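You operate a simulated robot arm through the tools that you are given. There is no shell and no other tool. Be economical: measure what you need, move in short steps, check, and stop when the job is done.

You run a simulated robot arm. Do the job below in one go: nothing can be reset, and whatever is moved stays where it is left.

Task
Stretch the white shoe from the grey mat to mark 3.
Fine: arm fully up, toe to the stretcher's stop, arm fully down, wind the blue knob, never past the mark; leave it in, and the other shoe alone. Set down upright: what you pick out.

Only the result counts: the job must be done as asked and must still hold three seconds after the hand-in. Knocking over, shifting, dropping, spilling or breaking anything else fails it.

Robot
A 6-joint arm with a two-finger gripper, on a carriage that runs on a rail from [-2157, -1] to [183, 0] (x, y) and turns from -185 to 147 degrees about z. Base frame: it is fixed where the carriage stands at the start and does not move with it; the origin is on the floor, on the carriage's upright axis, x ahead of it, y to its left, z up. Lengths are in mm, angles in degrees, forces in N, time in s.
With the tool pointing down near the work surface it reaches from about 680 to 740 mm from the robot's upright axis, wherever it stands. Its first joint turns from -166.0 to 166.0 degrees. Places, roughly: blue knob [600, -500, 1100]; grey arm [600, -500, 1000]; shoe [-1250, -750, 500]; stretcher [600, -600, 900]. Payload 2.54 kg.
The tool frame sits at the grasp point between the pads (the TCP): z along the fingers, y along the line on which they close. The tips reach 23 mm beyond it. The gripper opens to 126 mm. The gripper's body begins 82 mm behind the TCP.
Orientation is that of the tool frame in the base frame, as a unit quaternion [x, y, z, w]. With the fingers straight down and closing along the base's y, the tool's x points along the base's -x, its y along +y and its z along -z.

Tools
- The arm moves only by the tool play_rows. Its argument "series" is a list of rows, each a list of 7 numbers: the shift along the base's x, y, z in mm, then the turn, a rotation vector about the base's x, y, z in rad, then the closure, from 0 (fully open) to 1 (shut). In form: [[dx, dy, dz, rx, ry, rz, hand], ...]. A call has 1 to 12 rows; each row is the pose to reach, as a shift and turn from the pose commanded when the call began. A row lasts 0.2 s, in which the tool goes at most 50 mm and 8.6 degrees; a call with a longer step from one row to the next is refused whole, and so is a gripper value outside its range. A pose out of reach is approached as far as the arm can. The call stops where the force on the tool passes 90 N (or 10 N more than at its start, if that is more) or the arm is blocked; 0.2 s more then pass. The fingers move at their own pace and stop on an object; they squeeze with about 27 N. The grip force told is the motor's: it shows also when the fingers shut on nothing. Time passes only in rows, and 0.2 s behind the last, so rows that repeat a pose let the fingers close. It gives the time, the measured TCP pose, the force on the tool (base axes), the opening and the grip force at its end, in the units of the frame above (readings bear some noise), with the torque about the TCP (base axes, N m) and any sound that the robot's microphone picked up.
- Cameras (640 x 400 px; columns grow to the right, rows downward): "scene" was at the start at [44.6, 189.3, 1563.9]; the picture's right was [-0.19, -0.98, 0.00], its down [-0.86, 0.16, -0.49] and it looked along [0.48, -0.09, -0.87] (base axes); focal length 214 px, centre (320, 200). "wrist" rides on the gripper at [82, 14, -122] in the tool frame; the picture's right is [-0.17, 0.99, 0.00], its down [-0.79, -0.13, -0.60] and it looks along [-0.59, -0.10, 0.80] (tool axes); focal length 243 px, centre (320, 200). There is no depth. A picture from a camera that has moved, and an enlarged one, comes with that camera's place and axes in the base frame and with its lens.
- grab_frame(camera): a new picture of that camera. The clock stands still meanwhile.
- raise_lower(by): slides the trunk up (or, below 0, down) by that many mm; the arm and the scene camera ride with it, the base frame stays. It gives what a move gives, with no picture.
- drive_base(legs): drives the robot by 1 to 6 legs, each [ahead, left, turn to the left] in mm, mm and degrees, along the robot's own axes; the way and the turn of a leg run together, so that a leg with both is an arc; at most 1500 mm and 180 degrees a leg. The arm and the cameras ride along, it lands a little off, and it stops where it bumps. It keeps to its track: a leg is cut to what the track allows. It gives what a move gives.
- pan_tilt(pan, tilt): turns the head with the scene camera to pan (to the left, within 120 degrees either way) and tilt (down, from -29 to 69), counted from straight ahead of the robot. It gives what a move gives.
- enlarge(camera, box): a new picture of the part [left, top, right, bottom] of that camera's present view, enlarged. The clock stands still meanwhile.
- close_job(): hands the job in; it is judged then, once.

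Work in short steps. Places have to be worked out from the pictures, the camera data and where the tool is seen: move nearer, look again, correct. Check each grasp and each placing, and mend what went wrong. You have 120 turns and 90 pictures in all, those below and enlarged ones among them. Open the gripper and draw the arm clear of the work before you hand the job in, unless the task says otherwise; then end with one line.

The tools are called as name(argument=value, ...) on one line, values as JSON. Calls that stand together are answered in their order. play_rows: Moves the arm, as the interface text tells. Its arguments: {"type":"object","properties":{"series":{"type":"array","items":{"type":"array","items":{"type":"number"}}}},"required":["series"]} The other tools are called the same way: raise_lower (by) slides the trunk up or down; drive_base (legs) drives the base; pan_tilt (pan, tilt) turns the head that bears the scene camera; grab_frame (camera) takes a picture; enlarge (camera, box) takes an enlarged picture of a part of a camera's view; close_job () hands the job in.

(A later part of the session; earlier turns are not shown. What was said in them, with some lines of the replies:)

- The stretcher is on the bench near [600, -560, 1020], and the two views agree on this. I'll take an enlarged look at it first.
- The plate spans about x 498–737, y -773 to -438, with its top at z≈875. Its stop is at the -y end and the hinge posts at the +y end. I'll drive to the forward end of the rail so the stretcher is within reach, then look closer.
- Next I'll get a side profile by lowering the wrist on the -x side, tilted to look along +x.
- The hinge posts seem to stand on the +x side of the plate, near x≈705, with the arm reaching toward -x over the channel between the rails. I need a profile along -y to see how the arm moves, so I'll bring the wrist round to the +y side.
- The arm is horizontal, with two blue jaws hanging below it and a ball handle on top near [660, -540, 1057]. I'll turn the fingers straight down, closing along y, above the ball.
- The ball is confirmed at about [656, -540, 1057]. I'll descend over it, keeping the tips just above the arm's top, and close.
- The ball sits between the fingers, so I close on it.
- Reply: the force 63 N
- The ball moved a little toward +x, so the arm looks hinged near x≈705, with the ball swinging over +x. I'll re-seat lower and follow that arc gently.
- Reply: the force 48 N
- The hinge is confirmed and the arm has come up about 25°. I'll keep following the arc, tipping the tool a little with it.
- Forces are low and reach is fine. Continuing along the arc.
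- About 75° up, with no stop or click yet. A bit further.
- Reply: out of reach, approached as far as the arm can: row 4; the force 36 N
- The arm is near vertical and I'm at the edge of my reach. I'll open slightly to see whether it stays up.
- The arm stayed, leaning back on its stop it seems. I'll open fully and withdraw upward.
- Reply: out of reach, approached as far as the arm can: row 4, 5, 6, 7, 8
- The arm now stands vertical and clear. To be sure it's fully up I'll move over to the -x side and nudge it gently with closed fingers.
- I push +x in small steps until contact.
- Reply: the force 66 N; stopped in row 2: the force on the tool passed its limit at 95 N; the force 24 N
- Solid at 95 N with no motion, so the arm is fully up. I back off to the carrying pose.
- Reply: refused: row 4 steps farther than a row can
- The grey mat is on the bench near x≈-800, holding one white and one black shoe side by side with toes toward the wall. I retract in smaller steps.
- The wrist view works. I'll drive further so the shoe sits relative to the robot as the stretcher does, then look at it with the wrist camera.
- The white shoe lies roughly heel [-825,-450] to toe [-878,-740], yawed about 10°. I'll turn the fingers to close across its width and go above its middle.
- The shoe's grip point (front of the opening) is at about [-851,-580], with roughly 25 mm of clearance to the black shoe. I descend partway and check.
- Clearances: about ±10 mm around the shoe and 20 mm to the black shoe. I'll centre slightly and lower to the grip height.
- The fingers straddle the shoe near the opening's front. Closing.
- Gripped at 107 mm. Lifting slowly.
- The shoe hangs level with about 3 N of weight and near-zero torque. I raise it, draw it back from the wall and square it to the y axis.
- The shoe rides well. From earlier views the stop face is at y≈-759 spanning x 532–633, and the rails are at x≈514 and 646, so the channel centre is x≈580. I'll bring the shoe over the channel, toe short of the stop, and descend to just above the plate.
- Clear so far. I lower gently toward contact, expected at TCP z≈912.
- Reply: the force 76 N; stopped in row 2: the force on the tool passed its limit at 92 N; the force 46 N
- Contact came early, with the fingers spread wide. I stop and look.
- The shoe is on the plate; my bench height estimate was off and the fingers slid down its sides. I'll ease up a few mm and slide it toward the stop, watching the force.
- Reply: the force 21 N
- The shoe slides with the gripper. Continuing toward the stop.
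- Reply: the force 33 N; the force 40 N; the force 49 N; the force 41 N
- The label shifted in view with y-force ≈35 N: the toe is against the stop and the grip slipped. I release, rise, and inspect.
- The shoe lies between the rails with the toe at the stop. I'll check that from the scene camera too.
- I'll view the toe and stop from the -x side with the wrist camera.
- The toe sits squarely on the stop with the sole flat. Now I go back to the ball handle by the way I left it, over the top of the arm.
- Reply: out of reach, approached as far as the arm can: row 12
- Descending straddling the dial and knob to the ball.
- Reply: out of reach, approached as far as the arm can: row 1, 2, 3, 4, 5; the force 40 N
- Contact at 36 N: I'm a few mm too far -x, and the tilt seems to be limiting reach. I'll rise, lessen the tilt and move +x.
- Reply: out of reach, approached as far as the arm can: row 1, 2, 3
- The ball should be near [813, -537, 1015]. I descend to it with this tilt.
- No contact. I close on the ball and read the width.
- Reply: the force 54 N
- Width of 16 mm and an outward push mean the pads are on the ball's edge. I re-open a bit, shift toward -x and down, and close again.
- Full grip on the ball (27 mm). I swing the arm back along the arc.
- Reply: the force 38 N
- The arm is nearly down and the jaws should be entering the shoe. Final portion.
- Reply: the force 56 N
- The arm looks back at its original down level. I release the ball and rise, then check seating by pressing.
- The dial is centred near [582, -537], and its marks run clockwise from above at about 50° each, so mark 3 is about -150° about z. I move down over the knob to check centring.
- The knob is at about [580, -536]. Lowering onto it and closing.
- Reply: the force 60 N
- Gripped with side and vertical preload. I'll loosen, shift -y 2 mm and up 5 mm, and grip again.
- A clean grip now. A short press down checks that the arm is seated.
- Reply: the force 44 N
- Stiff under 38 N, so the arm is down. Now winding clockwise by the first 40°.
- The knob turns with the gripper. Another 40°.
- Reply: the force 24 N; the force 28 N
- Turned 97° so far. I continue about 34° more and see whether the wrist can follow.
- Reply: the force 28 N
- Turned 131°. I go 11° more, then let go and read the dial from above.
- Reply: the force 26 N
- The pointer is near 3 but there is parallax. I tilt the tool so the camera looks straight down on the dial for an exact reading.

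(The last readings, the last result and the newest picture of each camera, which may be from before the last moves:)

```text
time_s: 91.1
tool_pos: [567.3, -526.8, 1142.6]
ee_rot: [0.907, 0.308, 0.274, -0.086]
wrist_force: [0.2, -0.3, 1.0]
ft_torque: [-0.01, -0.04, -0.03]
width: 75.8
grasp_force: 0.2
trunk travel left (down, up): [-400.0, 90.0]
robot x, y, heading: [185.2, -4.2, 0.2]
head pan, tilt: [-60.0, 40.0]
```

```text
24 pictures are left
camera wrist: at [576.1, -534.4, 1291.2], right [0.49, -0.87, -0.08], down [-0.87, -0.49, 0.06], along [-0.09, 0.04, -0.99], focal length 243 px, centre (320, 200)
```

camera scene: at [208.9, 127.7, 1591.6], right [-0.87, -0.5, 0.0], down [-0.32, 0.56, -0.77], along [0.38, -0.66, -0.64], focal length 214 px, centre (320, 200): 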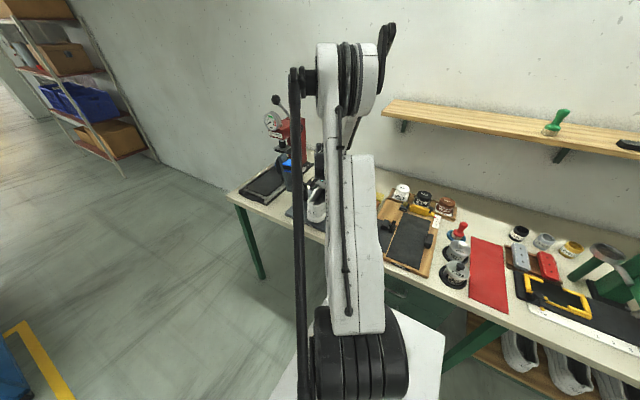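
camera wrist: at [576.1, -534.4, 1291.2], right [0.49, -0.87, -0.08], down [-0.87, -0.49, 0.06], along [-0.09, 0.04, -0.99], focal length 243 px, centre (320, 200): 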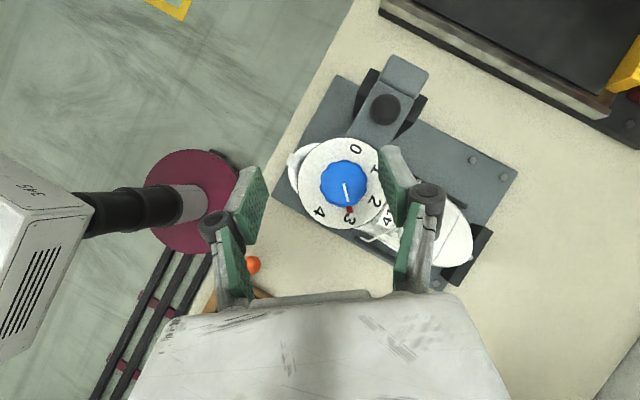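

enlarge(camera="wrist", box=[295, 135, 391, 235])

```text
4.00 times, centred on (343, 185) of wrist
camera zoom: at [576.1, -534.4, 1291.2], right [0.49, -0.87, -0.08], down [-0.87, -0.49, 0.06], along [-0.09, 0.04, -0.99], focal length 970 px, centre (228, 260)
```

zoom: 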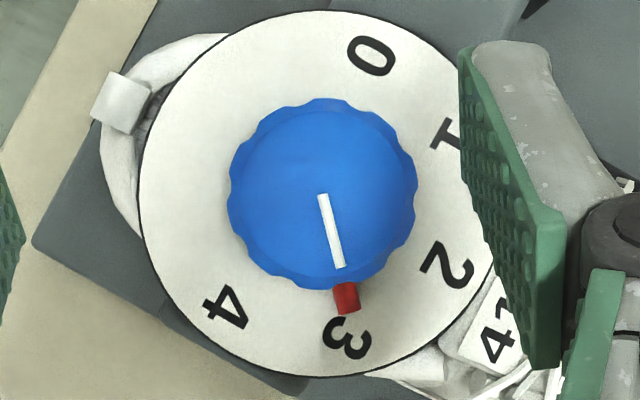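

Straight down, the pointer reads about 3° short of 3 (≈2.94). I'll re-grip at the same angle and add about 2°.

play_rows(series=[[0, -3, 5, -0.071, 0.092, 0, 0.4], [1, -6, 10, -0.142, 0.184, 0, 0.4], [2, -8, 15, -0.213, 0.275, 0, 0.4], [6, -10, 15, -0.284, 0.367, 0, 0.4], [11, -11, 15, -0.355, 0.459, 0, 0.4], [11, -11, -20, -0.355, 0.459, 0, 0.4], [11, -11, -50, -0.355, 0.459, 0, 0.45], [11, -11, -75, -0.355, 0.459, 0, 0.5]])

grab_frame(camera="wrist")

```text
time_s: 92.9
tool_pos: [579.1, -539.0, 1066.7]
ee_rot: [0.946, 0.323, 0.002, 0.008]
wrist_force: [0.2, 0.0, 0.0]
ft_torque: [-0.06, -0.02, -0.01]
width: 63.0
grasp_force: 0.0
trunk travel left (down, up): [-400.0, 90.0]
robot x, y, heading: [186.7, 0.9, -0.0]
head pan, tilt: [-60.0, 40.0]
```

```text
22 pictures are left
camera wrist: at [650.9, -497.8, 1190.9], right [0.47, -0.88, 0.01], down [-0.71, -0.37, 0.59], along [-0.52, -0.29, -0.8], focal length 243 px, centre (320, 200)
```

wrist: 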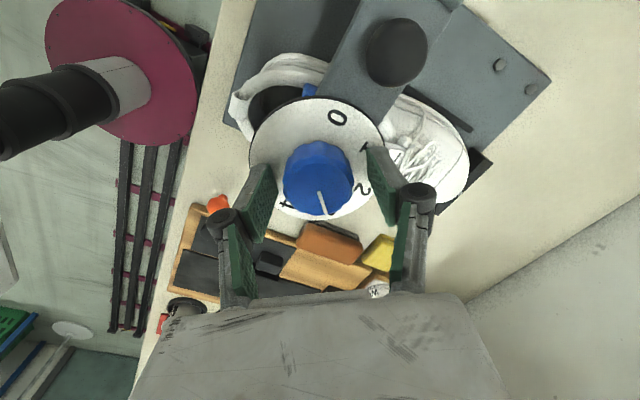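

Close, turn 2° clockwise, then release and rise to read again.

play_rows(series=[[0, 0, 0, 0, 0, 0, 0.7], [0, 0, 0, 0, 0, 0, 1], [0, 0, 0, 0, 0, 0, 1], [0, 0, 0, 0, 0, -0.017, 1], [0, 0, 0, 0, 0, -0.035, 1], [0, 0, 0, 0, 0, -0.035, 1]])

play_rows(series=[[0, 0, 0, 0, 0, 0, 0.6], [0, 0, 0, 0, 0, 0, 0.5], [0, 0, 15, 0, 0, 0, 0.5], [-5, 0, 50, 0, 0, 0, 0.4], [-10, 0, 90, 0.071, -0.092, 0, 0.4], [-11, 4, 92, 0.142, -0.184, 0, 0.4], [-12, 8, 87, 0.213, -0.275, 0, 0.4], [-12, 10, 80, 0.284, -0.367, 0, 0.4], [-12, 11, 75, 0.355, -0.459, 0, 0.4]])

enlarge(camera="wrist", box=[295, 135, 391, 235])

```text
time_s: 94.3
tool_pos: [578.4, -539.0, 1068.0]
ee_rot: [0.952, 0.307, 0.003, 0.007]
wrist_force: [-7.3, 5.0, -3.8]
ft_torque: [-0.09, 0.66, 0.04]
width: 44.0
grasp_force: 45.1
trunk travel left (down, up): [-400.0, 90.0]
robot x, y, heading: [181.0, 4.1, -0.2]
head pan, tilt: [-60.0, 40.0]
```

```text
time_s: 96.3
tool_pos: [567.0, -526.7, 1143.7]
ee_rot: [0.912, 0.292, 0.273, -0.091]
wrist_force: [-0.7, 0.4, -0.1]
ft_torque: [0.02, -0.01, -0.02]
width: 75.6
grasp_force: 0.1
trunk travel left (down, up): [-400.0, 90.0]
robot x, y, heading: [186.0, 0.4, -0.1]
head pan, tilt: [-60.0, 40.0]
```

```text
4.00 times, centred on (343, 185) of wrist
camera zoom: at [576.6, -537.3, 1291.2], right [0.46, -0.88, -0.1], down [-0.88, -0.47, 0.06], along [-0.1, 0.06, -0.99], focal length 970 px, centre (228, 260)
```

zoom: 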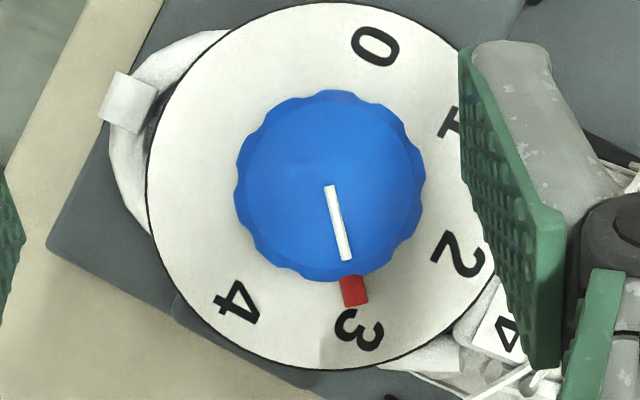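

The pointer is now about 1° short of 3 and not past it. I draw the arm clear, up and back toward the robot, and take a last look.

play_rows(series=[[0, 0, 30, 0, 0, 0, 0.4], [-3, 2, 65, -0.071, 0.092, 0, 0.3], [-8, 10, 100, -0.142, 0.184, 0, 0.2], [-15, 25, 130, -0.213, 0.275, 0, 0.1], [-25, 45, 155, -0.284, 0.367, 0, 0], [-35, 70, 175, -0.355, 0.459, 0.1, 0], [-45, 95, 190, -0.355, 0.459, 0.2, 0], [-55, 120, 200, -0.355, 0.459, 0.3, 0], [-65, 145, 205, -0.355, 0.459, 0.4, 0]])

grab_frame(camera="wrist")

grab_frame(camera="scene")

```text
refused: row 6 steps farther than a row can; nothing moved
```

```text
20 pictures are left
camera wrist: at [576.6, -537.3, 1291.2], right [0.46, -0.88, -0.1], down [-0.88, -0.47, 0.06], along [-0.1, 0.06, -0.99], focal length 243 px, centre (320, 200)
```

wrist: 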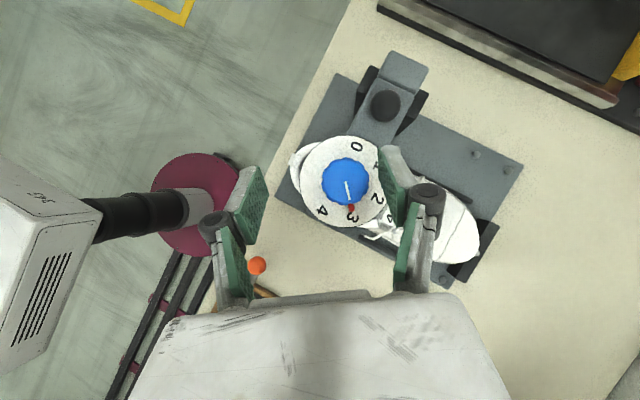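

```text
19 pictures are left
camera scene: at [208.8, 127.9, 1591.6], right [-0.87, -0.5, 0.0], down [-0.32, 0.56, -0.77], along [0.38, -0.66, -0.64], focal length 214 px, centre (320, 200)
```

scene: 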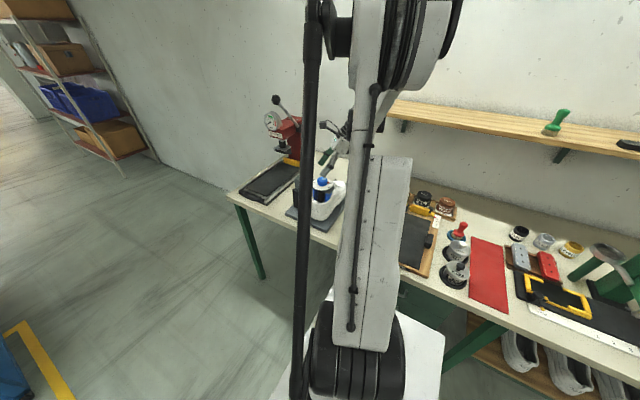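

The rotation step was too large, so I split the withdrawal.

play_rows(series=[[0, 0, 30, 0, 0, 0, 0.4], [-3, 2, 65, -0.071, 0.092, 0, 0.3], [-8, 10, 100, -0.142, 0.184, 0, 0.2], [-15, 25, 130, -0.213, 0.275, 0, 0.1], [-25, 45, 155, -0.284, 0.367, 0, 0], [-35, 70, 175, -0.355, 0.459, 0, 0], [-45, 95, 190, -0.355, 0.459, 0, 0], [-55, 120, 200, -0.355, 0.459, 0, 0], [-65, 145, 205, -0.355, 0.459, 0, 0]])

play_rows(series=[[0, 0, 0, 0, 0, 0.14, 0], [0, 0, 0, 0, 0, 0.28, 0], [0, 0, 0, 0, 0, 0.42, 0], [0, 0, 0, 0, 0, 0.56, 0], [0, 0, 0, 0, 0, 0.7, 0], [0, 0, 0, 0, 0, 0.84, 0]])

grab_frame(camera="wrist")

```text
time_s: 98.3
tool_pos: [506.0, -387.8, 1348.8]
ee_rot: [0.952, 0.307, 0.002, 0.007]
wrist_force: [0.2, 0.3, 0.8]
ft_torque: [0.01, -0.02, 0.01]
width: 125.7
grasp_force: 0.1
trunk travel left (down, up): [-400.0, 90.0]
robot x, y, heading: [185.5, 3.3, -0.3]
head pan, tilt: [-60.0, 40.0]
```

```text
time_s: 99.7
tool_pos: [504.8, -386.8, 1348.1]
ee_rot: [0.743, 0.669, 0.006, 0.005]
wrist_force: [0.2, -0.2, -0.2]
ft_torque: [-0.02, 0.02, 0.01]
width: 126.0
grasp_force: 0.0
trunk travel left (down, up): [-400.0, 90.0]
robot x, y, heading: [185.6, -1.5, -0.2]
head pan, tilt: [-60.0, 40.0]
```

```text
18 pictures are left
camera wrist: at [525.3, -305.2, 1472.4], right [0.96, -0.27, 0.01], down [-0.22, -0.77, 0.59], along [-0.15, -0.58, -0.8], focal length 243 px, centre (320, 200)
```

wrist: 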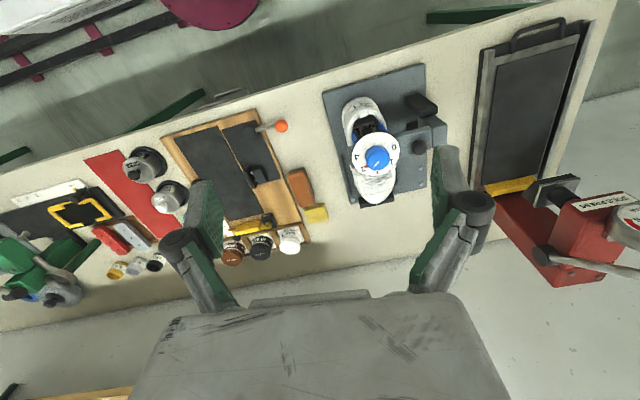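

enlarge(camera="wrist", box=[310, 50, 450, 220])

```text
2.35 times, centred on (380, 135) of wrist
camera zoom: at [525.3, -305.2, 1472.4], right [0.96, -0.27, 0.01], down [-0.22, -0.77, 0.59], along [-0.15, -0.58, -0.8], focal length 571 px, centre (179, 353)
```

zoom: 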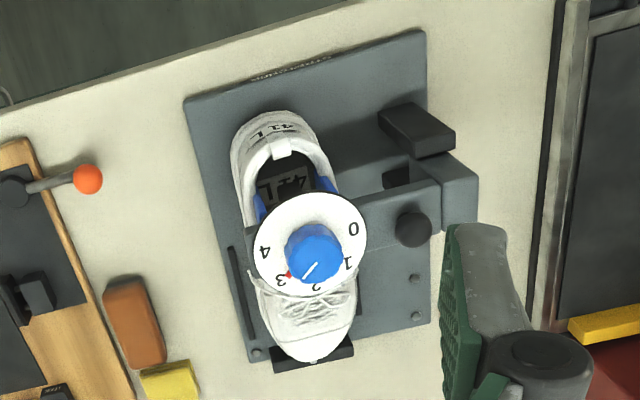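

The jaws are spread in the shoe, the arm is down, the toe is at the stop and the pointer is at 3. The arm is clear, so I'm handing in.

close_job()

```text
The job is handed in.
```

The white shoe from the grey mat is in the stretcher with its toe against the stop and the arm fully down. The knob is wound to mark 3: the pointer reads about 2.97, just short and never past it. The black shoe was left alone.
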